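You operate a simulated robot arm through the tools that you are given. There is no shell and no other tool. Be economical: measure what you need, move in short steps, check, and stop when the job is done.

You are at the controls of a simulated two-armed robot. One attempt, no reset.

Task
Wipe up the paint smear, cap the jar marked OCHRE and stand it in the handled tray.
Fine: use the blue wiper and put it back. Set down upright: what you pick out. What is to be rubbed or washed off counts as gone when no trace of it is left.
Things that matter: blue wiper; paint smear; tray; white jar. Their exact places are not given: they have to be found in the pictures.

The check looks at the end state, three seconds after you hand in, the way a careful person would. Anything else that was tipped, shoved, dropped, spilled or broken makes it a failure. A push-on lid holds only when it is set on centred and level and pressed home; a screw cap is set on level and turned clockwise until tight.

Robot
Two 7-joint arms with fingered hands on one trunk, on a base that drives. Base frame: it is fixed to the floor where the robot stands at the start and does not move with it; the origin is under the middle of the robot, x ahead of it, y to its left, z up. Units: mm, degrees, N and s.
The left shoulder is at the start at [70, 169, 1118], the right one opposite. With the tool pointing down near the work surface each hand reaches from about 220 to 680 mm from the robot's upright axis, wherever it stands, measured 20 degrees to its own side. Places, roughly: paint smear [500, -100, 700]; tray [600, -1000, 700]. Payload 3.4 kg a hand.
The TCP of each hand is the grasp point between the finger pads, 23 mm short of the fingertips. In the tool frame z runs along the fingers and y along their closing line. Largest opening 116 mm; the body of the gripper starts 65 mm behind the TCP. The gripper is a hand of 4 fingers: y runs from the thumb to the fingers, the wrist lies at [0, 0, -211] in the tool frame.
Orientation is told as [roll, pitch, yaw] about the base's x, y, z axes, in that order, counted from this pose: with the fingers straight down and closing along the base's y, the tool's x points along the base's -x, its y along +y and its z along -z.

Tools
- The arms move only by the tool play_rows. It takes "left_moves", "right_moves" or both (then of equal length, played together; a hand with none holds still); each is a list of rows, each an object of numbers (a shift or turn left out is 0): "tx", "ty", "tz": the shift along the base's x, y, z in units of 400 mm (1.0 is 400 mm); "rx", "ry", "rz": the turn, a rotation vector about the base's x, y, z in units of 90 degrees (1.0 is 90 degrees). In form: [{"tx": .., "ty": .., "tz": .., "rx": .., "ry": .., "rz": ..}, ...]. A call has 1 to 8 rows; each row is the pose to reach, as a shift and turn from the pose commanded when the call began. A call with a number of a shift or a turn outside -1 to 1 is refused whole. A row lasts 0.2 s, in which the tool goes at most 50 mm and 8.6 degrees; a call with a longer step from one row to the next is refused whole. A pose out of reach is approached as far as the arm can. The call stops where the force on the tool passes 90 N (or 10 N more than at its start, if that is more) or the arm is blocked; 0.2 s more then pass. In this call time passes only in rows, and 0.2 s behind the last. The reply holds the time, the measured pose of the TCP, the force on the tool along the base axes, the opening and the grip force, in the units named above and with some noise, with the torque about the TCP (base axes, N m) and any sound that the robot's microphone picked up.
- Cameras (640 x 400 px; columns grow to the right, rows downward): "scene" is now at [134.7, -21.6, 1339.2]; the picture's right is [-0.25, -0.97, -0.00], its down [-0.61, 0.16, -0.78] and it looks along [0.76, -0.19, -0.62] (base axes); focal length 255 px, centre (320, 200). "left" rides on the left gripper at [-69, 1, -90] in its tool frame; the picture's right is [-0.01, -1.00, 0.00], its down [0.79, -0.01, -0.61] and it looks along [0.61, -0.01, 0.79] (tool axes); focal length 251 px, centre (320, 200). "right" rides on the right gripper at [68, 1, -90] in its tool frame; the picture's right is [-0.01, 1.00, 0.00], its down [-0.80, -0.01, -0.61] and it looks along [-0.61, -0.01, 0.80] (tool axes); focal length 251 px, centre (320, 200).
- get_image(camera): a new picture of that camera. The clock stands still meanwhile.
- move_column(by): slides the trunk up (or, below 0, down) by that many mm; the arms and the scene camera ride with it, the base frame stays. It gives what a move gives, with no picture.
- roll_base(legs): drives the robot by 1 to 6 legs, each [ahead, left, turn to the left] in mm, mm and degrees, along the robot's own axes; the way and the turn of a leg run together, so that a leg with both is an arc; at most 1500 mm and 180 degrees a leg. The arms and the cameras ride along, it lands a little off, and it stops where it bumps. It gives what a move gives.
- set_fingers(finger1, finger2, finger3, thumb_bend, hand): sets how far each is bent, from 0 (flat) to 1 (curled in); at 0.3 the hand is open as for a grip, at 0.7 the pads meet at the TCP. One left out holds its place. A second passes; each finger stops where it meets its share of the squeeze, and holds until it gets a number again. It is the only way to open and close the hand. It gives what a move gives, with no picture; readings hold the bend of each and the force on the fingers (four entries, about 0 where the hand has none), thumb and palm.
- aim_head(pan, tilt): turns the head with the scene camera to pan (to the left, within 86 degrees either way) and tilt (down, from -29 to 69), counted from straight ahead of the robot. It gives what a move gives.
- probe_pixels(camera, pixels): for up to 12 pixels [column, row] of the newest picture of that camera ("zoom" is the newest enlarged one), the place [x, y, z] in the base frame of the surface seen there, good to about 3 mm. The clock stands still meanwhile.
- zoom(camera, box): a new picture of the part [left, top, right, bottom] of that camera's present view, enlarged. The clock stands still meanwhile.
- job_done(): hands the job in; it is judged then, once.

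Go step by step. Measure first, check grasps and placings, and put right what went wrong. The budget is 80 turns and 78 pictures, counting those below and the enlarged ones. Unless the task says otherwise, let go and move clear before handing in, and close with one line.

The tools are called as a command line: name --argument value ..., lists and objects as JSON in quotes. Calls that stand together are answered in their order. play_rows: Moves the arms, as the interface text tells. Its arguments: {"type":"object","properties":{"left_moves":{"type":"array","items":{"type":"object","properties":{"tx":{"type":"number"},"ty":{"type":"number"},"tz":{"type":"number"},"rx":{"type":"number"},"ry":{"type":"number"},"rz":{"type":"number"}}}},"right_moves":{"type":"array","items":{"type":"object","properties":{"tx":{"type":"number"},"ty":{"type":"number"},"tz":{"type":"number"},"rx":{"type":"number"},"ry":{"type":"number"},"rz":{"type":"number"}}}}},"required":[]} The other tools are called the same way: move_column (by) slides the trunk up or down; set_fingers (finger1, finger2, finger3, thumb_bend, hand) moves the fingers one by one; roll_base (legs) drives the base; aim_head (pan, tilt) turns the head that bears the scene camera; get_image (camera) takes a picture; probe_pixels (camera, pixels) gives the place of the surface under pixels of a picture; zoom (camera, box) takes an enlarged picture of a part of a camera's view; job_done () hands the job in.

At the start:

```text
t: 0.0
left_ee_pos: [566.1, 54.6, 1090.3]
left_orientation: [0.0, -0.1, 0.0]
left_wrist_force: [0.2, -0.6, 0.5]
left_moment: [0.0, 0.01, 0.0]
left_grip_width: 115.8
left_grip_force: 0.0
left_shape: jaw
left_bend: [0.3, 0.3, 0.3, 0.3]
left_finger forces: [0.0, 0.0, 0.1, 0.0, 0.1, 0.0]
right_ee_pos: [339.4, -346.4, 990.5]
right_orientation: [0.0, 0.1, 0.0]
right_wrist_force: [0.3, 0.3, 0.4]
right_moment: [0.0, -0.01, 0.01]
right_grip_width: 116.1
right_grip_force: 0.1
right_shape: jaw
right_bend: [0.3, 0.3, 0.3, 0.3]
right_finger forces: [0.0, 0.1, 0.0, 0.0, 0.1, 0.0]
trunk travel left (down, up): [-625.0, 315.0]
robot x, y, heading: [2.0, -0.3, 0.1]
head pan, tilt: [-14.4, 38.7]
```

scene: 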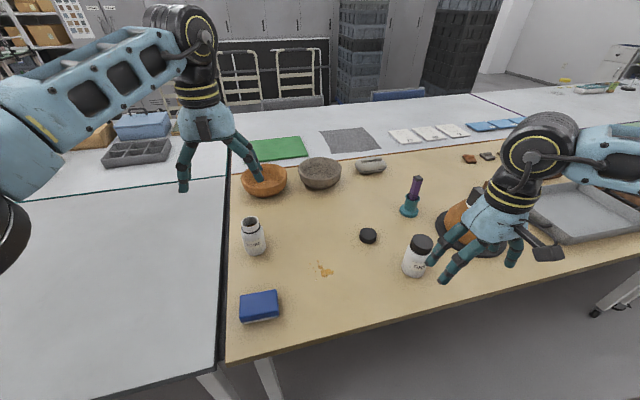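
right: 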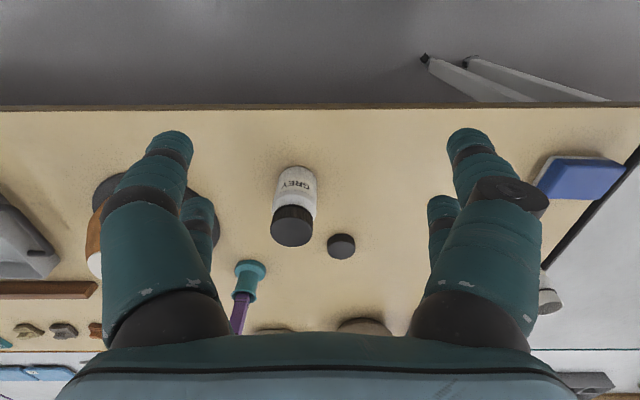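
left: 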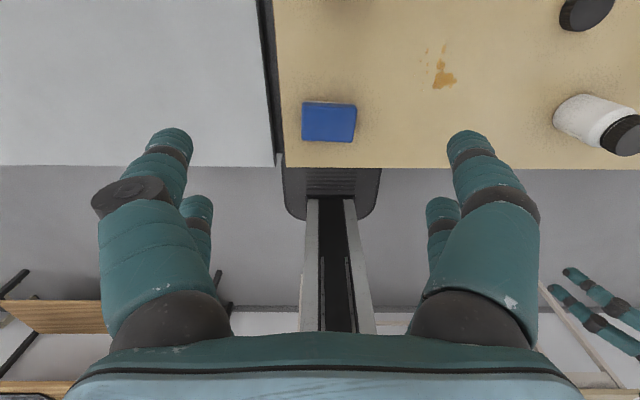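

The scene shows an open white jar near (253,237), a loose black cap at (368,235), a capped jar at (418,255), the smear at (324,269) and the blue wiper at (259,306). I'll zoom in and probe these.

zoom --camera "scene" --box '[220, 190, 460, 340]'

probe_pixels --camera "scene" --pixels '[[251, 220], [255, 252], [368, 232], [368, 240], [324, 269], [259, 300], [241, 297], [277, 292], [279, 316], [241, 322], [421, 240], [300, 240]]'

aim_head --pan -60 --tilt 38

get_image --camera "scene"

```text
2.67 times, centred on (340, 265) of scene
```

zoom: 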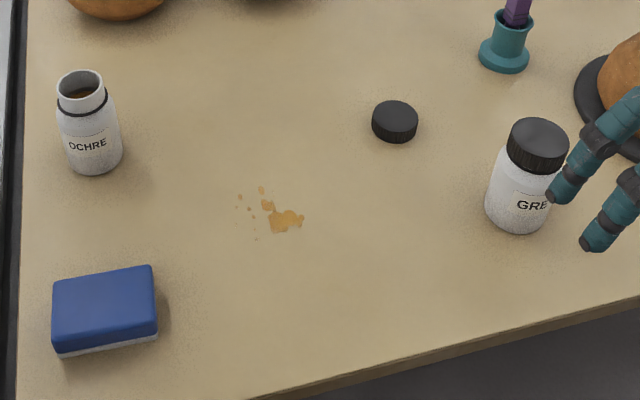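

```text
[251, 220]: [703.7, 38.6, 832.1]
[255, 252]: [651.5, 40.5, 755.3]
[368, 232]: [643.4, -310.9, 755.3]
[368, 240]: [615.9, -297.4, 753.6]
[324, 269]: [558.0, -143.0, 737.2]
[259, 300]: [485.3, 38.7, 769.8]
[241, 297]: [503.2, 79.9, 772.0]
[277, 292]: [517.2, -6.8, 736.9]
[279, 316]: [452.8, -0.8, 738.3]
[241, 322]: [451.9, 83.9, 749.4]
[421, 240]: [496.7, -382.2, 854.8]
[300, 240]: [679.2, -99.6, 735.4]
```

```text
t: 1.1
left_ee_pos: [564.6, 55.9, 1090.5]
left_orientation: [-0.1, -0.2, 0.1]
left_wrist_force: [0.5, 0.3, -0.1]
left_moment: [0.0, 0.01, 0.02]
left_grip_width: 116.0
left_grip_force: 0.0
left_shape: jaw
left_bend: [0.3, 0.3, 0.3, 0.3]
left_finger forces: [0.0, 0.0, 0.0, 0.1, 0.0, 0.1]
right_ee_pos: [339.7, -346.2, 990.6]
right_orientation: [0.0, -0.1, 0.1]
right_wrist_force: [-0.1, 0.2, 0.2]
right_moment: [0.03, 0.02, 0.01]
right_grip_width: 115.7
right_grip_force: 0.0
right_shape: jaw
right_bend: [0.3, 0.3, 0.3, 0.3]
right_finger forces: [0.0, 0.0, 0.0, 0.0, 0.0, 0.0]
trunk travel left (down, up): [-625.0, 315.0]
robot x, y, heading: [-1.8, 1.9, -0.0]
head pan, tilt: [-60.0, 38.0]
```

```text
73 pictures are left
```

scene: 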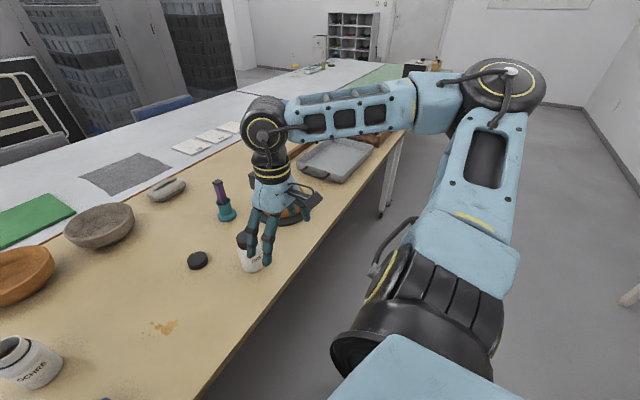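

The table top is at about z 736, the wiper centre is near (483, 40) with its top at 770, and OCHRE is the open jar. I'll look closer from the left hand camera and check the tray.

zoom --camera "left" --box '[270, 60, 390, 160]'

probe_pixels --camera "left" --pixels '[[304, 104], [355, 106], [353, 135], [303, 133], [330, 120], [440, 81], [433, 88], [455, 84], [443, 65], [424, 48], [446, 44], [450, 75]]'

zoom --camera "scene" --box '[180, 120, 420, 270]'

probe_pixels --camera "scene" --pixels '[[297, 168], [336, 182], [370, 149], [335, 139], [335, 160], [316, 173], [353, 143], [11, 342], [35, 385], [20, 364], [197, 256], [198, 268]]'

```text
4.00 times, centred on (330, 110) of left
```

zoom: 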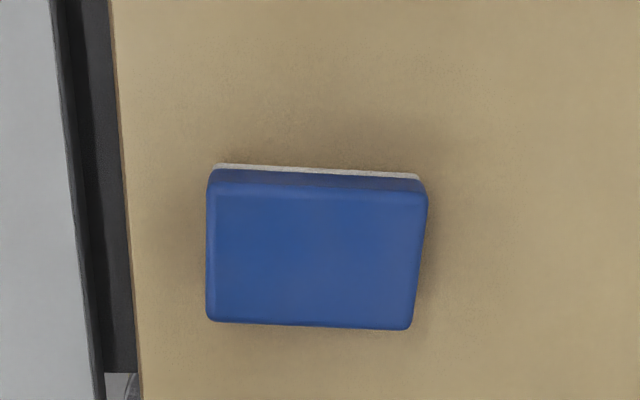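

```text
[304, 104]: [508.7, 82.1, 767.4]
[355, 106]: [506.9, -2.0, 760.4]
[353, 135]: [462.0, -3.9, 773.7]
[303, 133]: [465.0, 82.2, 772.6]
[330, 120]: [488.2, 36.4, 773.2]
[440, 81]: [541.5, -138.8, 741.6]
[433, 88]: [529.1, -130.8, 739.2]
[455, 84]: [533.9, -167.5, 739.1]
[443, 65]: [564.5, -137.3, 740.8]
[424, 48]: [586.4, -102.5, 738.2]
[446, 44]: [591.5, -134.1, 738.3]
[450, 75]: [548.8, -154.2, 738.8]
```

```text
2.67 times, centred on (300, 195) of scene
```

zoom: 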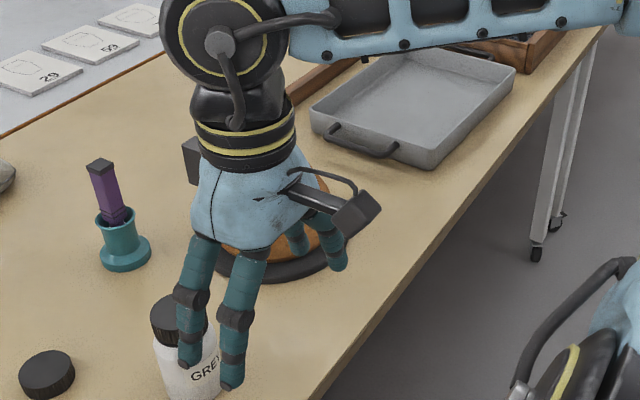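

```text
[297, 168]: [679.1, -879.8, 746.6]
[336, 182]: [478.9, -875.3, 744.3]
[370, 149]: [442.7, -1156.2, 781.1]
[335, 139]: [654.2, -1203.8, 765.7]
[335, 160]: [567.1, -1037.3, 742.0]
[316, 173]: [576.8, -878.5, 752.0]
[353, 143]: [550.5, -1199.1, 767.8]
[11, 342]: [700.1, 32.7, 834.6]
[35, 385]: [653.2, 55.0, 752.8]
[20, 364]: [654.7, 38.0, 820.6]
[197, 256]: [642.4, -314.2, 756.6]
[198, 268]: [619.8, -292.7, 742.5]
```

The wiper measures about 90 (y) by 60 (x) by 36 mm, centred on (485, 39), and the tray is clear. I'll bring the left hand over the wiper, turning to yaw -90 so it closes across the short side.

play_rows --left_moves '[{"rz": -0.09, "tx": -0.025, "ty": -0.005, "tz": -0.05}, {"rz": -0.18, "tx": -0.05, "ty": -0.01, "tz": -0.1}, {"rz": -0.27, "tx": -0.075, "ty": -0.015, "tz": -0.15}, {"rz": -0.36, "tx": -0.1, "ty": -0.02, "tz": -0.2}, {"rz": -0.45, "tx": -0.125, "ty": -0.025, "tz": -0.25}, {"rz": -0.54, "tx": -0.15, "ty": -0.03, "tz": -0.3}, {"rz": -0.63, "tx": -0.175, "ty": -0.035, "tz": -0.35}, {"rz": -0.72, "tx": -0.2, "ty": -0.04, "tz": -0.4}]'

play_rows --left_moves '[{"rz": -0.09, "tz": -0.03}, {"rz": -0.18, "tz": -0.06}, {"rz": -0.27, "tz": -0.1}, {"rz": -0.27, "tz": -0.13}]'

get_image --camera "left"

aim_head --pan 0 --tilt 50

get_image --camera "scene"

```text
t: 2.9
left_ee_pos: [485.3, 39.3, 930.8]
left_orientation: [-0.1, 0.0, -65.0]
left_wrist_force: [0.4, 0.2, 0.5]
left_moment: [0.0, 0.01, -0.03]
left_grip_width: 115.9
left_grip_force: 0.0
left_shape: jaw
left_bend: [0.3, 0.3, 0.3, 0.3]
left_finger forces: [0.0, 0.0, 0.0, 0.0, 0.1, 0.0]
right_ee_pos: [340.6, -346.9, 990.2]
right_orientation: [0.0, 0.1, 0.1]
right_wrist_force: [0.1, -0.1, -0.4]
right_moment: [-0.05, 0.02, 0.01]
right_grip_width: 116.0
right_grip_force: 0.0
right_shape: jaw
right_bend: [0.3, 0.3, 0.3, 0.3]
right_finger forces: [0.1, 0.1, 0.0, 0.0, 0.1, 0.1]
trunk travel left (down, up): [-625.0, 315.0]
robot x, y, heading: [-2.4, -3.2, -0.2]
head pan, tilt: [-60.0, 38.0]
```

```text
t: 3.9
left_ee_pos: [486.7, 39.2, 879.1]
left_orientation: [-0.2, -0.2, -89.2]
left_wrist_force: [-0.3, 0.2, 1.0]
left_moment: [-0.03, -0.03, -0.02]
left_grip_width: 115.8
left_grip_force: 0.1
left_shape: jaw
left_bend: [0.3, 0.3, 0.3, 0.3]
left_finger forces: [0.1, 0.0, 0.0, 0.0, 0.0, 0.1]
right_ee_pos: [339.4, -345.6, 990.9]
right_orientation: [0.0, 0.0, 0.2]
right_wrist_force: [-0.3, -0.2, 0.5]
right_moment: [0.01, 0.01, 0.02]
right_grip_width: 116.0
right_grip_force: 0.1
right_shape: jaw
right_bend: [0.3, 0.3, 0.3, 0.3]
right_finger forces: [0.0, 0.1, 0.0, 0.0, 0.0, 0.0]
trunk travel left (down, up): [-625.0, 315.0]
robot x, y, heading: [-2.6, -0.2, -0.0]
head pan, tilt: [-60.0, 38.0]
```

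```text
70 pictures are left
```

left: 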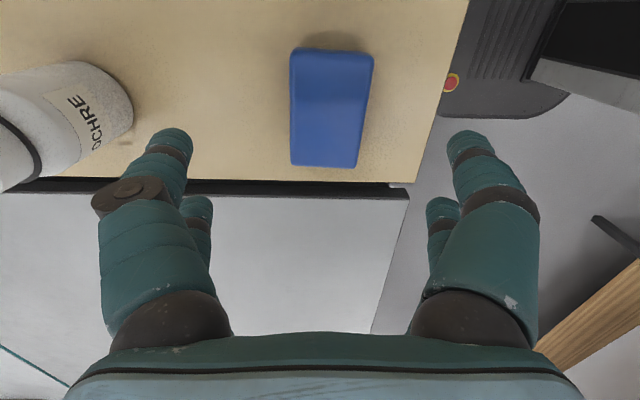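

```text
t: 5.2
left_ee_pos: [485.1, 39.0, 880.6]
left_orientation: [-0.1, 0.0, -89.0]
left_wrist_force: [-0.5, 0.3, 0.3]
left_moment: [0.01, -0.01, 0.03]
left_grip_width: 115.7
left_grip_force: 0.0
left_shape: jaw
left_bend: [0.3, 0.3, 0.3, 0.3]
left_finger forces: [0.0, 0.0, 0.1, 0.0, 0.1, 0.1]
right_ee_pos: [340.3, -346.8, 991.3]
right_orientation: [0.1, -0.1, 0.2]
right_wrist_force: [-0.2, 0.3, 0.5]
right_moment: [0.0, 0.02, 0.0]
right_grip_width: 115.8
right_grip_force: 0.0
right_shape: jaw
right_bend: [0.3, 0.3, 0.3, 0.3]
right_finger forces: [0.1, 0.0, 0.0, 0.0, 0.0, 0.0]
trunk travel left (down, up): [-625.0, 315.0]
robot x, y, heading: [1.7, -2.1, -0.1]
head pan, tilt: [0.0, 50.0]
```

```text
69 pictures are left
```

scene: 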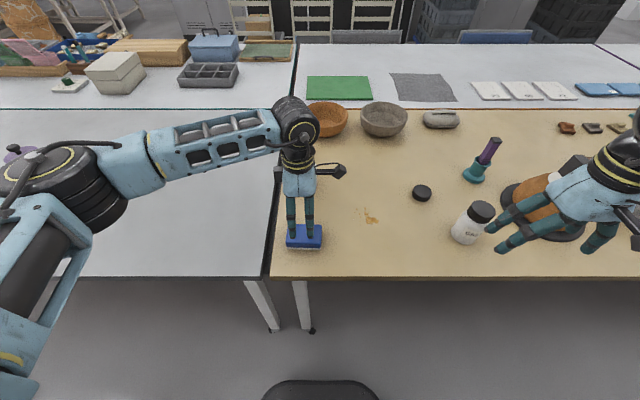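

The hand is above the wiper. I'll probe its edges precisely in this view.

probe_pixels --camera "left" --pixels '[[294, 110], [366, 110], [330, 110], [330, 60], [330, 158], [293, 150], [357, 150], [296, 65], [368, 65], [270, 110]]'

```text
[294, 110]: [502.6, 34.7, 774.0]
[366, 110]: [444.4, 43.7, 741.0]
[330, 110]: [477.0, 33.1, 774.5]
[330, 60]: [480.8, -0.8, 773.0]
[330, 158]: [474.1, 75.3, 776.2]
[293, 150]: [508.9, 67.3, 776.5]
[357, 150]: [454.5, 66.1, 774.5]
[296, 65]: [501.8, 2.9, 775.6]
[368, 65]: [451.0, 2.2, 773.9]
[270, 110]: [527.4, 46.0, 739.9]
```

The wiper centre is about (479, 38) with its top at 774. I'll shift 6 mm and descend to TCP z of about 766.

play_rows --left_moves '[{"tx": -0.015, "rz": -0.03, "tz": -0.06}, {"tx": -0.015, "rz": -0.03, "tz": -0.13}, {"tx": -0.015, "rz": -0.03, "tz": -0.2}, {"tx": -0.015, "rz": -0.03, "tz": -0.26}, {"tx": -0.015, "rz": -0.03, "tz": -0.285}]'

get_image --camera "left"

```text
t: 6.4
left_ee_pos: [478.8, 39.9, 765.4]
left_orientation: [-0.1, -0.1, -91.9]
left_wrist_force: [-0.9, -0.3, 0.4]
left_moment: [0.0, -0.01, -0.01]
left_grip_width: 116.0
left_grip_force: 0.0
left_shape: jaw
left_bend: [0.3, 0.3, 0.3, 0.3]
left_finger forces: [0.0, 0.0, 0.0, 0.0, 0.1, 0.0]
right_ee_pos: [340.2, -345.8, 990.1]
right_orientation: [0.0, 0.0, 0.1]
right_wrist_force: [0.0, 0.1, -1.0]
right_moment: [0.04, -0.02, 0.0]
right_grip_width: 115.7
right_grip_force: 0.0
right_shape: jaw
right_bend: [0.3, 0.3, 0.3, 0.3]
right_finger forces: [0.0, 0.1, 0.1, 0.0, 0.0, 0.0]
trunk travel left (down, up): [-625.0, 315.0]
robot x, y, heading: [1.7, -1.6, -0.2]
head pan, tilt: [0.0, 50.0]
```

```text
68 pictures are left
```

left: 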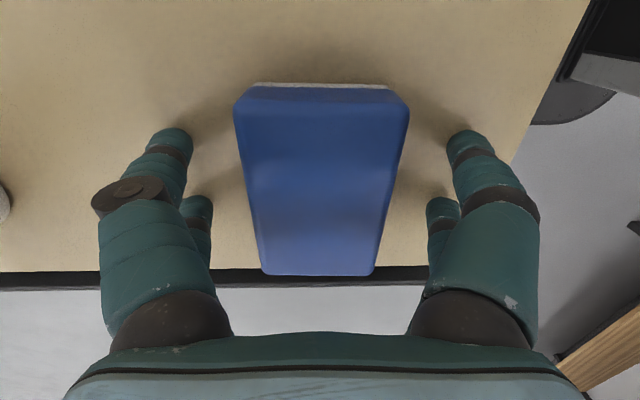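

The wiper sits centred between the fingers (columns 235–408), so I'll close.

set_fingers --hand "left" --finger1 0.6 --finger2 0.6 --finger3 0.6 --thumb_bend 0.6

get_image --camera "left"

```text
t: 7.4
left_ee_pos: [477.9, 38.9, 768.5]
left_orientation: [0.1, -0.1, -91.7]
left_wrist_force: [-1.4, -1.1, 38.2]
left_moment: [0.0, 1.12, -0.05]
left_grip_width: 55.9
left_grip_force: 31.9
left_shape: fingers
left_bend: [0.52, 0.52, 0.54, 0.54]
left_finger forces: [8.7, 9.6, 18.2, 0.0, 27.5, 0.0]
right_ee_pos: [335.4, -346.1, 991.8]
right_orientation: [0.0, -0.2, 0.0]
right_wrist_force: [0.2, -0.5, 0.1]
right_moment: [-0.02, -0.01, -0.03]
right_grip_width: 116.0
right_grip_force: 0.1
right_shape: jaw
right_bend: [0.3, 0.3, 0.3, 0.3]
right_finger forces: [0.0, 0.0, 0.1, 0.0, 0.0, 0.0]
trunk travel left (down, up): [-625.0, 315.0]
robot x, y, heading: [0.6, 1.6, -0.1]
head pan, tilt: [0.0, 50.0]
```

```text
67 pictures are left
```

left: 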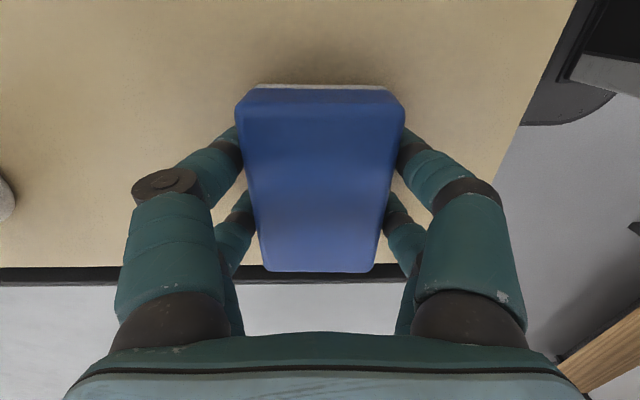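

It is gripped, but the fingertips push on the table (38 N). I'll reopen, rise 8 mm and regrip so the sponge sits lower than the tips.

set_fingers --hand "left" --finger1 0.35 --finger2 0.35 --finger3 0.35 --thumb_bend 0.35

play_rows --left_moves '[{"tz": 0.012}, {"tz": 0.025}]'

set_fingers --hand "left" --finger1 0.65 --finger2 0.65 --finger3 0.65 --thumb_bend 0.65

```text
t: 8.4
left_ee_pos: [478.9, 40.1, 764.9]
left_orientation: [-0.1, 0.0, -91.8]
left_wrist_force: [4.5, -2.0, 18.5]
left_moment: [0.33, 0.7, 0.0]
left_grip_width: 102.7
left_grip_force: 9.1
left_shape: fingers
left_bend: [0.35, 0.35, 0.65, 0.35]
left_finger forces: [0.2, 0.2, 18.2, 0.0, 0.1, 0.1]
right_ee_pos: [338.2, -346.7, 991.5]
right_orientation: [0.1, -0.2, 0.2]
right_wrist_force: [0.4, 0.0, 0.9]
right_moment: [-0.02, 0.01, 0.0]
right_grip_width: 115.8
right_grip_force: 0.1
right_shape: jaw
right_bend: [0.3, 0.3, 0.3, 0.3]
right_finger forces: [0.0, 0.0, 0.0, 0.0, 0.0, 0.1]
trunk travel left (down, up): [-625.0, 315.0]
robot x, y, heading: [-2.8, -1.6, 0.1]
head pan, tilt: [0.0, 50.0]
```

```text
t: 9.0
left_ee_pos: [478.7, 39.4, 773.2]
left_orientation: [-0.1, 0.1, -91.8]
left_wrist_force: [-0.8, 0.1, -0.1]
left_moment: [0.01, 0.0, 0.01]
left_grip_width: 102.5
left_grip_force: 0.0
left_shape: fingers
left_bend: [0.35, 0.35, 0.35, 0.35]
left_finger forces: [0.0, 0.0, 0.0, 0.1, 0.1, 0.0]
right_ee_pos: [339.3, -346.9, 991.1]
right_orientation: [0.0, 0.0, 0.1]
right_wrist_force: [0.3, 0.0, -0.7]
right_moment: [0.01, 0.0, 0.02]
right_grip_width: 115.8
right_grip_force: 0.1
right_shape: jaw
right_bend: [0.3, 0.3, 0.3, 0.3]
right_finger forces: [0.0, 0.1, 0.0, 0.0, 0.0, 0.0]
trunk travel left (down, up): [-625.0, 315.0]
robot x, y, heading: [0.6, 0.9, -0.1]
head pan, tilt: [0.0, 50.0]
```

```text
t: 10.0
left_ee_pos: [478.0, 39.2, 776.0]
left_orientation: [-0.2, -0.2, -91.9]
left_wrist_force: [-0.8, -1.2, -0.8]
left_moment: [-0.01, 0.03, 0.01]
left_grip_width: 55.5
left_grip_force: 20.9
left_shape: fingers
left_bend: [0.49, 0.5, 0.53, 0.54]
left_finger forces: [10.5, 10.3, 7.8, 0.0, 13.0, 0.1]
right_ee_pos: [339.4, -346.7, 991.8]
right_orientation: [0.2, 0.0, 0.1]
right_wrist_force: [0.0, 0.0, 0.1]
right_moment: [0.0, 0.0, 0.02]
right_grip_width: 116.1
right_grip_force: 0.1
right_shape: jaw
right_bend: [0.3, 0.3, 0.3, 0.3]
right_finger forces: [0.0, 0.0, 0.0, 0.0, 0.1, 0.1]
trunk travel left (down, up): [-625.0, 315.0]
robot x, y, heading: [0.1, -3.0, -0.3]
head pan, tilt: [0.0, 50.0]
```

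It is held at 21 N with no table contact. I'll lift it, move over the smear and look.

play_rows --left_moves '[{"tz": 0.08}, {"tz": 0.15}, {"tx": 0.04, "ty": -0.09, "tz": 0.15}, {"tx": 0.08, "ty": -0.19, "tz": 0.15}, {"tx": 0.12, "ty": -0.29, "tz": 0.15}, {"tx": 0.15, "ty": -0.38, "tz": 0.15}, {"tx": 0.17, "ty": -0.43, "tz": 0.15}]'

get_image --camera "left"

zoom --camera "scene" --box '[260, 130, 460, 280]'

```text
t: 11.6
left_ee_pos: [533.3, -100.2, 835.6]
left_orientation: [-0.1, -0.3, -91.9]
left_wrist_force: [-0.1, 0.3, -0.5]
left_moment: [-0.01, -0.01, 0.01]
left_grip_width: 55.2
left_grip_force: 20.3
left_shape: fingers
left_bend: [0.49, 0.5, 0.53, 0.54]
left_finger forces: [10.3, 10.1, 7.7, 0.0, 12.8, 0.1]
left hand out of reach, approached as far as the arm can: row 6, 7
right_ee_pos: [340.2, -344.8, 989.9]
right_orientation: [0.0, 0.0, 0.1]
right_wrist_force: [0.7, -0.7, -0.2]
right_moment: [-0.03, -0.02, 0.0]
right_grip_width: 115.9
right_grip_force: 0.1
right_shape: jaw
right_bend: [0.3, 0.3, 0.3, 0.3]
right_finger forces: [0.0, 0.1, 0.0, 0.0, 0.0, 0.0]
trunk travel left (down, up): [-625.0, 315.0]
robot x, y, heading: [2.1, -1.2, 0.0]
head pan, tilt: [0.0, 50.0]
```

```text
66 pictures are left
```

left: 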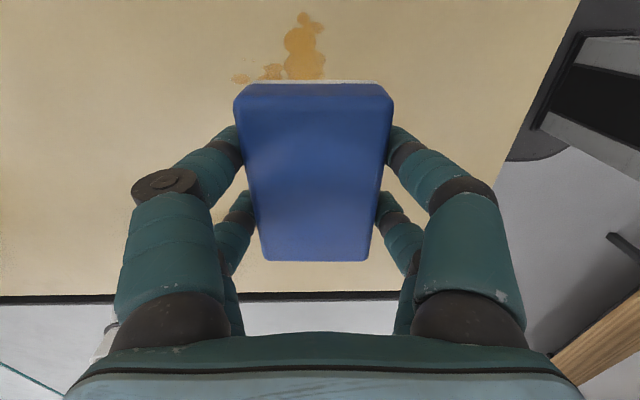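

```text
2.67 times, centred on (360, 205) of scene
```

zoom: 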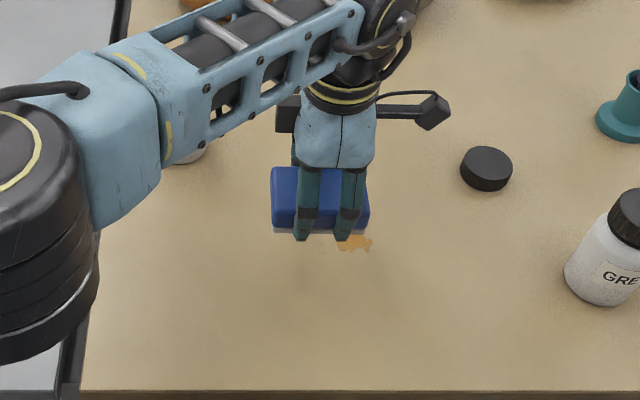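

The hand stops at its reach limit (533, -100). I'll draw it back in y and drive the base 180 mm to the right.

play_rows --left_moves '[{"ty": 0.1}, {"ty": 0.2}, {"ty": 0.3}, {"ty": 0.4}, {"ty": 0.5}]'

roll_base --legs '[[0, -180, 0]]'

get_image --camera "scene"

get_image --camera "left"

```text
t: 12.8
left_ee_pos: [534.9, 99.5, 837.5]
left_orientation: [-0.1, -0.1, -91.9]
left_wrist_force: [-0.1, 0.3, -0.5]
left_moment: [0.03, -0.01, 0.02]
left_grip_width: 55.0
left_grip_force: 20.5
left_shape: fingers
left_bend: [0.49, 0.5, 0.53, 0.54]
left_finger forces: [10.2, 10.0, 7.5, 0.0, 12.6, 0.0]
right_ee_pos: [339.0, -345.6, 991.0]
right_orientation: [0.0, 0.0, 0.1]
right_wrist_force: [0.4, -0.3, 0.2]
right_moment: [-0.04, 0.01, -0.02]
right_grip_width: 116.0
right_grip_force: 0.0
right_shape: jaw
right_bend: [0.3, 0.3, 0.3, 0.3]
right_finger forces: [0.0, 0.0, 0.0, 0.1, 0.1, 0.0]
trunk travel left (down, up): [-625.0, 315.0]
robot x, y, heading: [1.4, 3.0, -0.2]
head pan, tilt: [0.0, 50.0]
```

```text
t: 14.4
left_ee_pos: [534.4, -83.1, 837.7]
left_orientation: [-0.2, -0.1, -91.6]
left_wrist_force: [-0.6, -0.7, -0.2]
left_moment: [0.05, -0.01, 0.0]
left_grip_width: 54.7
left_grip_force: 20.1
left_shape: fingers
left_bend: [0.49, 0.5, 0.53, 0.54]
left_finger forces: [10.3, 10.2, 7.6, 0.1, 12.6, 0.0]
right_ee_pos: [342.8, -529.8, 991.5]
right_orientation: [0.1, 0.0, 0.3]
right_wrist_force: [0.4, -0.6, -0.6]
right_moment: [-0.03, -0.01, 0.0]
right_grip_width: 116.0
right_grip_force: 0.1
right_shape: jaw
right_bend: [0.3, 0.3, 0.3, 0.3]
right_finger forces: [0.0, 0.0, 0.0, 0.1, 0.1, 0.0]
trunk travel left (down, up): [-625.0, 315.0]
robot x, y, heading: [-0.7, -183.1, 0.3]
head pan, tilt: [0.0, 50.0]
```

```text
64 pictures are left
```

scene: 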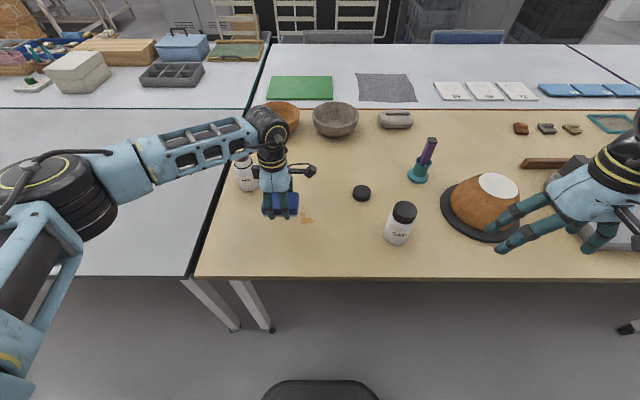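

```text
63 pictures are left
```

left: 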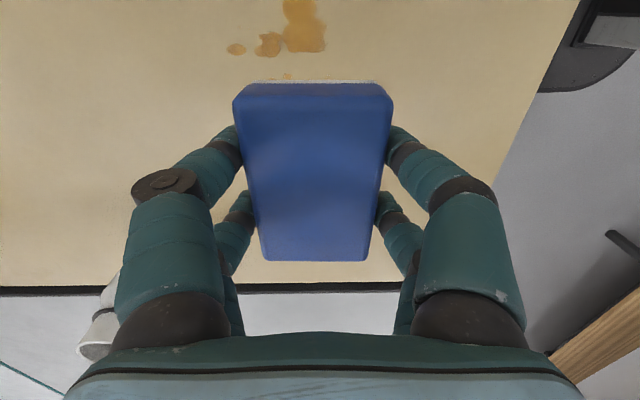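

The hand can now reach. I'll probe the smear's extents.

zoom --camera "left" --box '[200, 0, 360, 100]'

probe_pixels --camera "left" --pixels '[[300, 5], [318, 35], [322, 50], [229, 50], [268, 35], [265, 52], [287, 76], [285, 45]]'

zoom --camera "scene" --box '[270, 190, 350, 240]'

```text
4.00 times, centred on (280, 50) of left
```

zoom: 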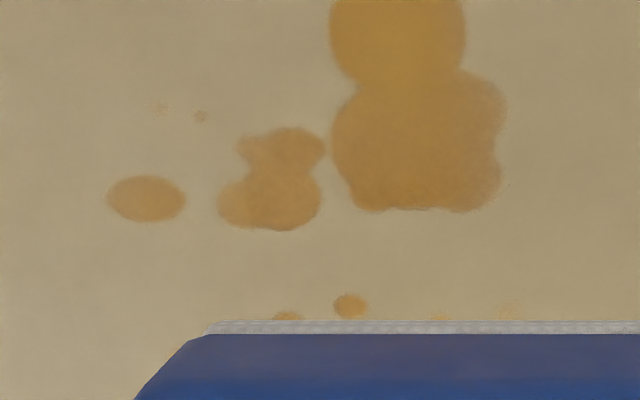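

```text
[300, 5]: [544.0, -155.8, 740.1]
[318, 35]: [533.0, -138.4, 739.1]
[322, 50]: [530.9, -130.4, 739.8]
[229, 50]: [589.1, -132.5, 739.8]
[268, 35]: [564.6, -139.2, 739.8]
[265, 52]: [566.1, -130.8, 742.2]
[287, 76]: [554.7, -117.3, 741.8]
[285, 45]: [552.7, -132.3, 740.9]
```

```text
8.00 times, centred on (310, 215) of scene
```

zoom: 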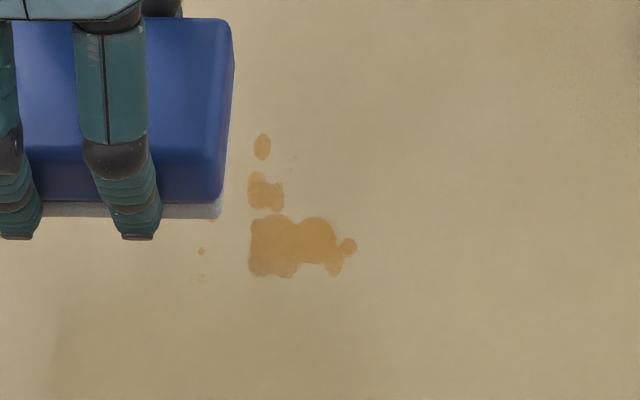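

The smear spans x 525–592 and y -100 to -175. I'll move over its middle and press lightly.

play_rows --left_moves '[{"tx": 0.03, "ty": -0.07}, {"tx": 0.05, "ty": -0.142}, {"tx": 0.05, "ty": -0.142, "tz": -0.06}, {"tx": 0.05, "ty": -0.142, "tz": -0.12}, {"tx": 0.05, "ty": -0.142, "tz": -0.145}, {"tx": 0.05, "ty": -0.142, "tz": -0.155}, {"tx": 0.05, "ty": -0.142, "tz": -0.16}]'

```text
t: 16.0
left_ee_pos: [552.7, -140.0, 774.0]
left_orientation: [0.1, -0.1, -91.6]
left_wrist_force: [0.7, -0.4, 9.0]
left_moment: [-0.01, -0.18, -0.02]
left_grip_width: 54.7
left_grip_force: 20.6
left_shape: fingers
left_bend: [0.49, 0.49, 0.53, 0.54]
left_finger forces: [10.4, 10.2, 7.7, 0.0, 12.8, 0.0]
right_ee_pos: [341.7, -530.5, 991.6]
right_orientation: [0.1, -0.1, 0.3]
right_wrist_force: [0.5, 0.6, -0.1]
right_moment: [0.03, -0.01, 0.02]
right_grip_width: 115.9
right_grip_force: 0.1
right_shape: jaw
right_bend: [0.3, 0.3, 0.3, 0.3]
right_finger forces: [0.0, 0.1, 0.0, 0.0, 0.0, 0.0]
trunk travel left (down, up): [-625.0, 315.0]
robot x, y, heading: [0.3, -182.6, 0.2]
head pan, tilt: [0.0, 50.0]
```

There is contact at 9 N. I'll rub in strokes over the area.

play_rows --left_moves '[{"tx": 0.075, "tz": -0.003}, {"tx": 0.075, "ty": -0.075, "tz": -0.003}, {"tx": 0, "ty": -0.075, "tz": -0.003}, {"tx": -0.08, "ty": -0.075, "tz": -0.003}, {"tx": -0.08, "ty": 0.0, "tz": -0.003}, {"tx": -0.08, "ty": 0.075, "tz": -0.003}, {"tx": 0.0, "ty": 0.075, "tz": -0.003}, {"tx": 0.08, "ty": 0.075, "tz": -0.003}]'

play_rows --left_moves '[{"tx": 0.0, "ty": -0.04}, {"tx": -0.08, "ty": -0.06}, {"tx": -0.16, "ty": -0.05}, {"tx": -0.08, "ty": -0.12}, {"tx": 0.0, "ty": -0.12}, {"tx": -0.08, "ty": -0.1}, {"tx": -0.14, "ty": -0.1}, {"tx": -0.08, "ty": -0.08}]'

play_rows --left_moves '[{"tz": 0.08}, {"tz": 0.15}, {"tz": 0.15, "ty": 0.1}, {"tz": 0.15, "ty": 0.2}, {"tz": 0.15, "ty": 0.3}]'

zoom --camera "scene" --box '[230, 180, 390, 280]'

get_image --camera "left"

```text
t: 17.8
left_ee_pos: [583.3, -109.1, 772.2]
left_orientation: [0.0, 0.0, -91.6]
left_wrist_force: [-6.0, -0.9, 15.9]
left_moment: [-0.07, 0.11, 0.01]
left_grip_width: 54.7
left_grip_force: 21.2
left_shape: fingers
left_bend: [0.51, 0.51, 0.54, 0.55]
left_finger forces: [9.5, 9.3, 9.2, 0.0, 15.1, 0.0]
right_ee_pos: [338.8, -530.2, 992.1]
right_orientation: [0.1, -0.3, 0.5]
right_wrist_force: [-0.1, 0.1, 0.1]
right_moment: [0.04, -0.01, -0.01]
right_grip_width: 115.8
right_grip_force: 0.0
right_shape: jaw
right_bend: [0.3, 0.3, 0.3, 0.3]
right_finger forces: [0.1, 0.0, 0.1, 0.1, 0.0, 0.0]
trunk travel left (down, up): [-625.0, 315.0]
robot x, y, heading: [1.8, -185.8, 0.4]
head pan, tilt: [0.0, 50.0]
```

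```text
t: 19.6
left_ee_pos: [553.0, -143.7, 772.2]
left_orientation: [-0.1, 0.1, -91.6]
left_wrist_force: [-3.3, -2.2, 9.4]
left_moment: [-0.03, 0.04, -0.03]
left_grip_width: 54.7
left_grip_force: 20.8
left_shape: fingers
left_bend: [0.49, 0.5, 0.54, 0.56]
left_finger forces: [9.9, 9.6, 8.7, 0.1, 14.0, 0.0]
right_ee_pos: [340.1, -530.0, 991.6]
right_orientation: [0.1, 0.0, 0.3]
right_wrist_force: [-1.1, 0.8, -0.4]
right_moment: [-0.01, 0.02, 0.01]
right_grip_width: 116.1
right_grip_force: 0.0
right_shape: jaw
right_bend: [0.3, 0.3, 0.3, 0.3]
right_finger forces: [0.0, 0.0, 0.0, 0.2, 0.0, 0.1]
trunk travel left (down, up): [-625.0, 315.0]
robot x, y, heading: [1.9, -182.7, 0.5]
head pan, tilt: [0.0, 50.0]
```

```text
t: 20.8
left_ee_pos: [553.0, -22.9, 832.5]
left_orientation: [-0.1, -0.1, -91.5]
left_wrist_force: [0.4, -0.4, -1.0]
left_moment: [-0.01, 0.0, -0.01]
left_grip_width: 54.7
left_grip_force: 20.4
left_shape: fingers
left_bend: [0.49, 0.5, 0.54, 0.56]
left_finger forces: [10.5, 9.9, 7.7, 0.0, 12.8, 0.1]
right_ee_pos: [341.7, -528.6, 991.3]
right_orientation: [0.0, 0.0, 0.4]
right_wrist_force: [-0.2, 0.6, -0.2]
right_moment: [-0.03, -0.03, -0.03]
right_grip_width: 116.0
right_grip_force: 0.0
right_shape: jaw
right_bend: [0.3, 0.3, 0.3, 0.3]
right_finger forces: [0.0, 0.2, 0.1, 0.0, 0.0, 0.0]
trunk travel left (down, up): [-625.0, 315.0]
robot x, y, heading: [-1.5, -186.1, 0.1]
head pan, tilt: [0.0, 50.0]
```

```text
4.00 times, centred on (310, 230) of scene
```

zoom: 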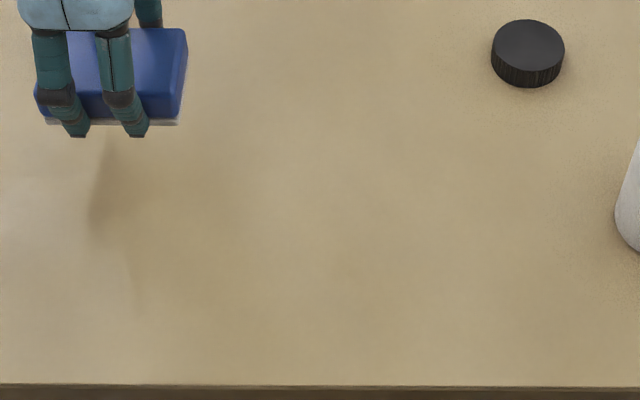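

```text
59 pictures are left
```

left: 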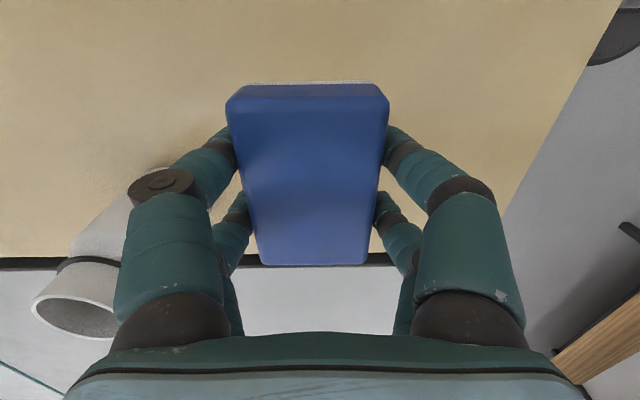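

The smear looks gone in both views. I'll zoom in tightly to be sure.

zoom --camera "scene" --box '[270, 190, 350, 240]'

zoom --camera "left" --box '[180, 0, 340, 100]'

```text
8.00 times, centred on (310, 215) of scene
```

zoom: 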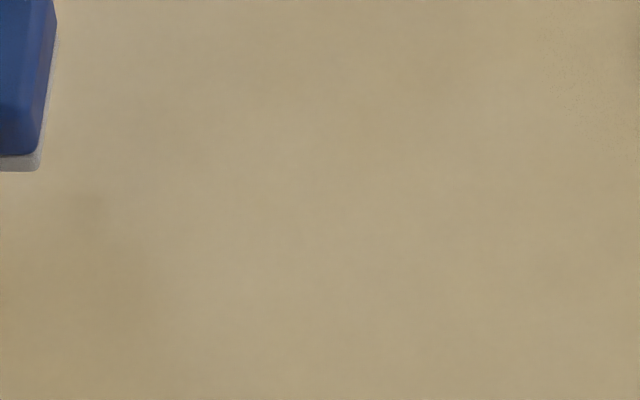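

```text
4.00 times, centred on (260, 50) of left
```

zoom: 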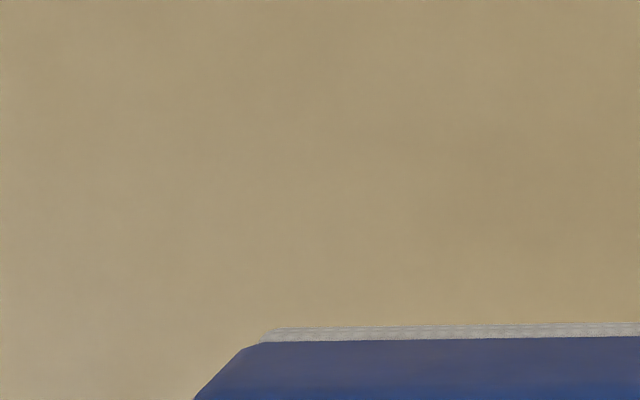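

The surface is clean. I'll take the wiper back to its place at (478, 39).

play_rows --left_moves '[{"tx": -0.07, "ty": 0.05}, {"tx": -0.14, "ty": 0.11}, {"tx": -0.186, "ty": 0.156}, {"tx": -0.186, "ty": 0.156, "tz": -0.06}, {"tx": -0.186, "ty": 0.156, "tz": -0.11}, {"tx": -0.186, "ty": 0.156, "tz": -0.13}, {"tx": -0.186, "ty": 0.156, "tz": -0.143}, {"tx": -0.186, "ty": 0.156, "tz": -0.147}]'

```text
t: 22.6
left_ee_pos: [479.5, 39.1, 773.5]
left_orientation: [-0.1, 0.0, -91.5]
left_wrist_force: [-0.3, 0.0, -0.2]
left_moment: [-0.01, 0.04, 0.01]
left_grip_width: 54.4
left_grip_force: 19.9
left_shape: fingers
left_bend: [0.49, 0.5, 0.54, 0.56]
left_finger forces: [10.4, 9.7, 7.6, 0.0, 12.4, 0.0]
right_ee_pos: [342.4, -528.7, 991.5]
right_orientation: [0.0, 0.0, 0.3]
right_wrist_force: [-0.1, -0.3, 0.1]
right_moment: [-0.01, -0.01, 0.0]
right_grip_width: 115.9
right_grip_force: 0.1
right_shape: jaw
right_bend: [0.3, 0.3, 0.3, 0.3]
right_finger forces: [0.1, 0.1, 0.0, 0.0, 0.0, 0.0]
trunk travel left (down, up): [-625.0, 315.0]
robot x, y, heading: [0.1, -182.8, 0.4]
head pan, tilt: [0.0, 50.0]
```

No contact yet, so I'll lower 2 mm more, release and rise.

play_rows --left_moves '[{"tz": -0.003}, {"tz": -0.006}]'

set_fingers --hand "left" --finger1 0.3 --finger2 0.3 --finger3 0.3 --thumb_bend 0.3

play_rows --left_moves '[{"tz": 0.06}, {"tz": 0.18}, {"tz": 0.3}, {"tz": 0.42}, {"tz": 0.5}]'

get_image --camera "left"

zoom --camera "scene" --box '[190, 130, 430, 280]'

```text
t: 23.2
left_ee_pos: [478.2, 39.9, 772.1]
left_orientation: [0.0, 0.0, -91.6]
left_wrist_force: [-0.2, 0.9, 6.5]
left_moment: [0.02, 0.07, 0.01]
left_grip_width: 54.4
left_grip_force: 20.5
left_shape: fingers
left_bend: [0.49, 0.5, 0.54, 0.56]
left_finger forces: [10.5, 9.7, 7.9, 0.1, 12.6, 0.1]
right_ee_pos: [341.3, -530.6, 991.8]
right_orientation: [0.1, 0.1, 0.3]
right_wrist_force: [-0.1, -0.7, 0.2]
right_moment: [-0.02, 0.0, -0.02]
right_grip_width: 115.9
right_grip_force: 0.0
right_shape: jaw
right_bend: [0.3, 0.3, 0.3, 0.3]
right_finger forces: [0.1, 0.1, 0.0, 0.1, 0.1, 0.1]
trunk travel left (down, up): [-625.0, 315.0]
robot x, y, heading: [0.7, -183.5, 0.5]
head pan, tilt: [0.0, 50.0]
```

```text
t: 24.2
left_ee_pos: [478.1, 40.1, 769.7]
left_orientation: [-0.1, 0.0, -91.6]
left_wrist_force: [-0.6, 0.1, -0.5]
left_moment: [-0.01, 0.03, 0.02]
left_grip_width: 116.3
left_grip_force: 0.0
left_shape: fingers
left_bend: [0.3, 0.3, 0.3, 0.3]
left_finger forces: [0.0, 0.0, 0.0, 0.0, 0.0, 0.0]
right_ee_pos: [341.3, -529.2, 992.4]
right_orientation: [-0.1, 0.0, 0.3]
right_wrist_force: [-0.8, 0.3, 0.6]
right_moment: [-0.02, 0.0, 0.02]
right_grip_width: 116.1
right_grip_force: 0.0
right_shape: jaw
right_bend: [0.3, 0.3, 0.3, 0.3]
right_finger forces: [0.0, 0.0, 0.0, 0.0, 0.0, 0.1]
trunk travel left (down, up): [-625.0, 315.0]
robot x, y, heading: [-1.3, -184.1, 0.2]
head pan, tilt: [0.0, 50.0]
```

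```text
t: 25.4
left_ee_pos: [480.2, 41.5, 973.3]
left_orientation: [-0.1, 0.0, -91.5]
left_wrist_force: [-0.2, -0.3, -0.1]
left_moment: [0.02, 0.01, 0.0]
left_grip_width: 116.6
left_grip_force: 0.0
left_shape: fingers
left_bend: [0.3, 0.3, 0.3, 0.3]
left_finger forces: [0.0, 0.0, 0.0, 0.0, 0.0, 0.0]
right_ee_pos: [341.1, -530.3, 990.9]
right_orientation: [0.1, 0.0, 0.3]
right_wrist_force: [-0.1, -0.3, 0.2]
right_moment: [0.0, -0.01, 0.01]
right_grip_width: 116.0
right_grip_force: 0.0
right_shape: jaw
right_bend: [0.3, 0.3, 0.3, 0.3]
right_finger forces: [0.1, 0.0, 0.1, 0.1, 0.1, 0.0]
trunk travel left (down, up): [-625.0, 315.0]
robot x, y, heading: [-1.5, -183.8, 0.1]
head pan, tilt: [0.0, 50.0]
```

```text
56 pictures are left
```

left: 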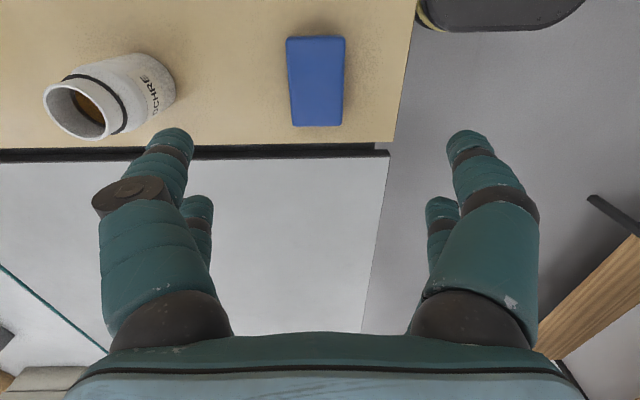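

```text
2.67 times, centred on (310, 205) of scene
```

zoom: 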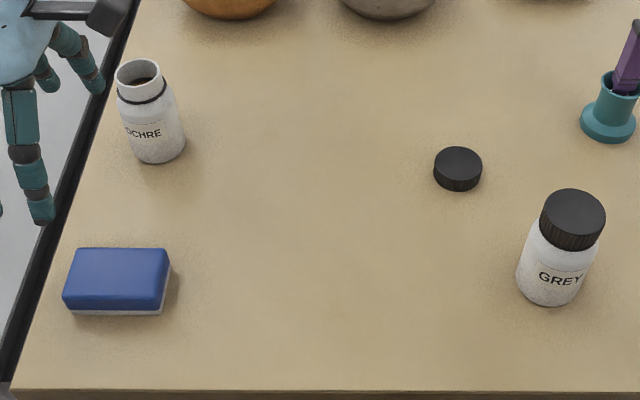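

The wiper is back. I'll inspect the neck (left view near (95,100)) and the cap to tell a screw cap from a push-on lid.

zoom --camera "left" --box '[30, 35, 190, 145]'

zoom --camera "scene" --box '[226, 145, 266, 195]'

zoom --camera "scene" --box '[340, 175, 436, 255]'

probe_pixels --camera "scene" --pixels '[[361, 188], [353, 190], [371, 192], [361, 198], [362, 185], [245, 155], [235, 157], [248, 190], [237, 172], [258, 178], [248, 180], [241, 165]]'

probe_pixels --camera "left" --pixels '[[45, 100], [75, 136], [105, 122], [62, 85], [173, 85], [150, 60], [118, 130], [67, 75]]'

```text
3.64 times, centred on (110, 90) of left
```

zoom: 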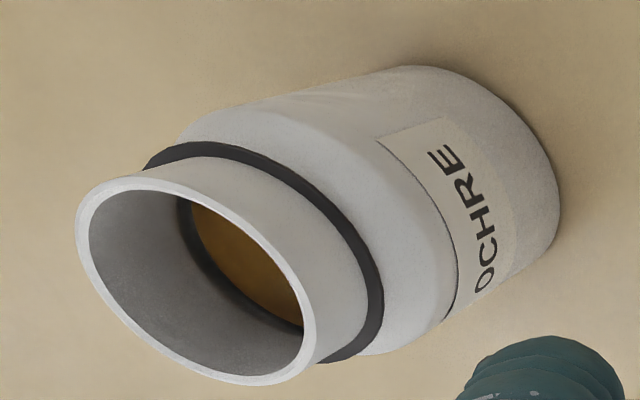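

```text
8.00 times, centred on (246, 170) of scene
```

zoom: 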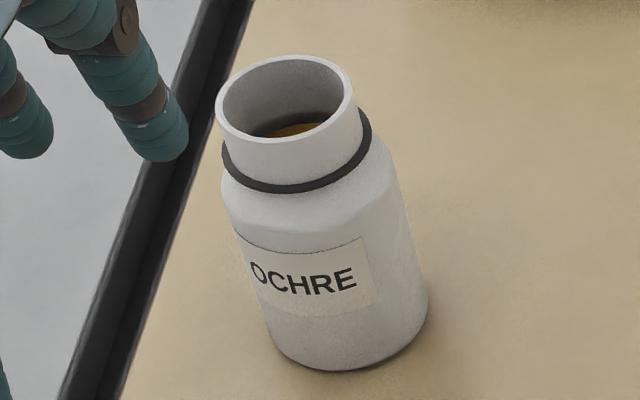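

```text
5.00 times, centred on (388, 215) of scene
```

zoom: 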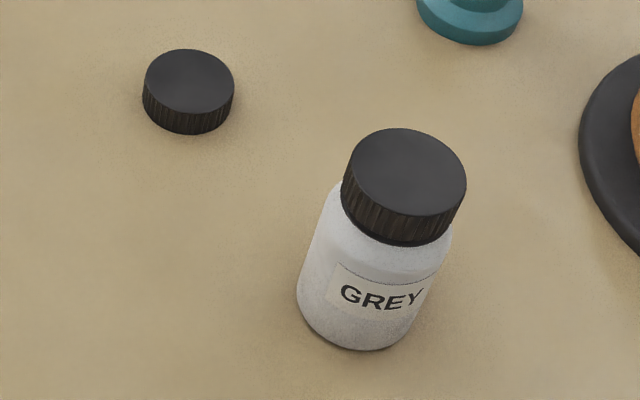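

```text
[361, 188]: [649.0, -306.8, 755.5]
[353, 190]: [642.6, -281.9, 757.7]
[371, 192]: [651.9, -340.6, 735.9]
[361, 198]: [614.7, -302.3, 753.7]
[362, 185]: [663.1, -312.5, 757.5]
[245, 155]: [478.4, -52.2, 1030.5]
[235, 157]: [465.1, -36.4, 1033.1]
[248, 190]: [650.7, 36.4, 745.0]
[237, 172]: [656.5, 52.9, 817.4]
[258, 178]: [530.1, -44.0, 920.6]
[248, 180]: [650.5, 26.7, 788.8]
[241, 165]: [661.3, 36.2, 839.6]
```

```text
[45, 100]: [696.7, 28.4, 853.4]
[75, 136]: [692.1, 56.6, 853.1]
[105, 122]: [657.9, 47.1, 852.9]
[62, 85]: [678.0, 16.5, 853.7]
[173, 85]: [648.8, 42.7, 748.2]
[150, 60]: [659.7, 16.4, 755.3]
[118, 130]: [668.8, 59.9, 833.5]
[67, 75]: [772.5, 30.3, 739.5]
```

The neck is smooth, with its rim at z 853 and centre about (677, 38). The cap centre is about (638, -307) with its top at about 756. I'll use the left hand, driving forward 120 and right 216 and turning the hand so there is room for a clockwise twist later.

roll_base --legs '[[120, 0, 0], [0, -216, 0]]'

play_rows --left_moves '[{"rz": 0.09}, {"rz": 0.18}, {"rz": 0.27}, {"rz": 0.36}, {"rz": 0.45}, {"rz": 0.54}, {"rz": 0.63}, {"rz": 0.72}]'

play_rows --left_moves '[{"rz": 0.09}, {"rz": 0.18}, {"rz": 0.27}, {"rz": 0.36}, {"rz": 0.45}, {"rz": 0.54}, {"rz": 0.63}, {"rz": 0.72}]'

get_image --camera "left"

get_image --camera "scene"

```text
t: 27.9
left_ee_pos: [600.5, -173.3, 971.8]
left_orientation: [0.0, 0.0, -91.3]
left_wrist_force: [-0.3, -0.2, 0.0]
left_moment: [-0.01, -0.01, -0.02]
left_grip_width: 116.7
left_grip_force: 0.1
left_shape: fingers
left_bend: [0.3, 0.3, 0.3, 0.3]
left_finger forces: [0.1, 0.0, 0.1, 0.1, 0.1, 0.0]
right_ee_pos: [465.4, -746.0, 990.5]
right_orientation: [0.0, 0.0, 0.6]
right_wrist_force: [0.5, 1.2, -0.2]
right_moment: [0.02, 0.01, 0.01]
right_grip_width: 115.9
right_grip_force: 0.0
right_shape: jaw
right_bend: [0.3, 0.3, 0.3, 0.3]
right_finger forces: [0.1, 0.0, 0.0, 0.0, 0.1, 0.1]
trunk travel left (down, up): [-625.0, 315.0]
robot x, y, heading: [122.8, -402.5, 0.6]
head pan, tilt: [0.0, 50.0]
```

```text
t: 29.7
left_ee_pos: [601.0, -174.1, 972.0]
left_orientation: [-0.1, -0.2, -26.4]
left_wrist_force: [0.1, -0.3, 0.4]
left_moment: [0.02, 0.01, 0.0]
left_grip_width: 117.0
left_grip_force: 0.0
left_shape: fingers
left_bend: [0.3, 0.3, 0.3, 0.3]
left_finger forces: [0.0, 0.0, 0.0, 0.0, 0.0, 0.0]
right_ee_pos: [465.3, -745.2, 991.0]
right_orientation: [-0.1, 0.0, 0.6]
right_wrist_force: [-0.3, -0.1, 0.1]
right_moment: [-0.03, -0.02, 0.01]
right_grip_width: 116.3
right_grip_force: 0.0
right_shape: jaw
right_bend: [0.3, 0.3, 0.3, 0.3]
right_finger forces: [0.1, 0.0, 0.0, 0.0, 0.0, 0.1]
trunk travel left (down, up): [-625.0, 315.0]
robot x, y, heading: [122.2, -406.0, 0.5]
head pan, tilt: [0.0, 50.0]
```

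```text
t: 31.5
left_ee_pos: [600.8, -173.9, 971.9]
left_orientation: [0.0, -0.1, 38.5]
left_wrist_force: [-0.4, 0.0, -1.2]
left_moment: [0.0, -0.03, 0.0]
left_grip_width: 116.6
left_grip_force: 0.0
left_shape: fingers
left_bend: [0.3, 0.3, 0.3, 0.3]
left_finger forces: [0.0, 0.1, 0.0, 0.0, 0.0, 0.0]
right_ee_pos: [464.2, -744.9, 990.9]
right_orientation: [0.1, 0.0, 0.7]
right_wrist_force: [0.0, 0.4, -0.5]
right_moment: [0.0, -0.01, -0.01]
right_grip_width: 115.9
right_grip_force: 0.0
right_shape: jaw
right_bend: [0.3, 0.3, 0.3, 0.3]
right_finger forces: [0.0, 0.1, 0.0, 0.0, 0.0, 0.0]
trunk travel left (down, up): [-625.0, 315.0]
robot x, y, heading: [122.2, -402.1, 0.7]
head pan, tilt: [0.0, 50.0]
```

```text
51 pictures are left
```

left: 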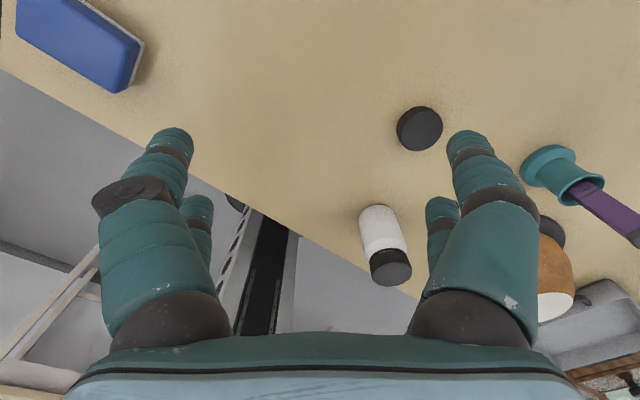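

```text
50 pictures are left
```

scene: 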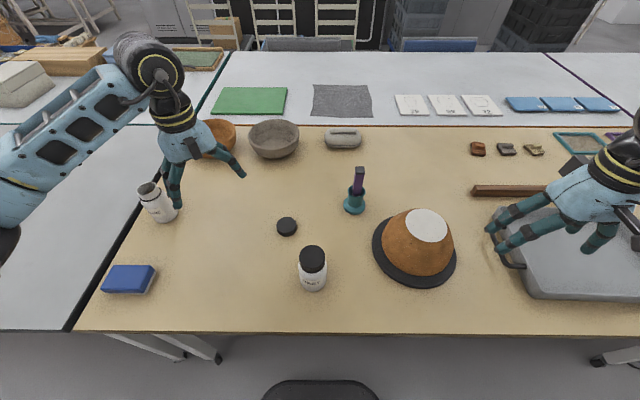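

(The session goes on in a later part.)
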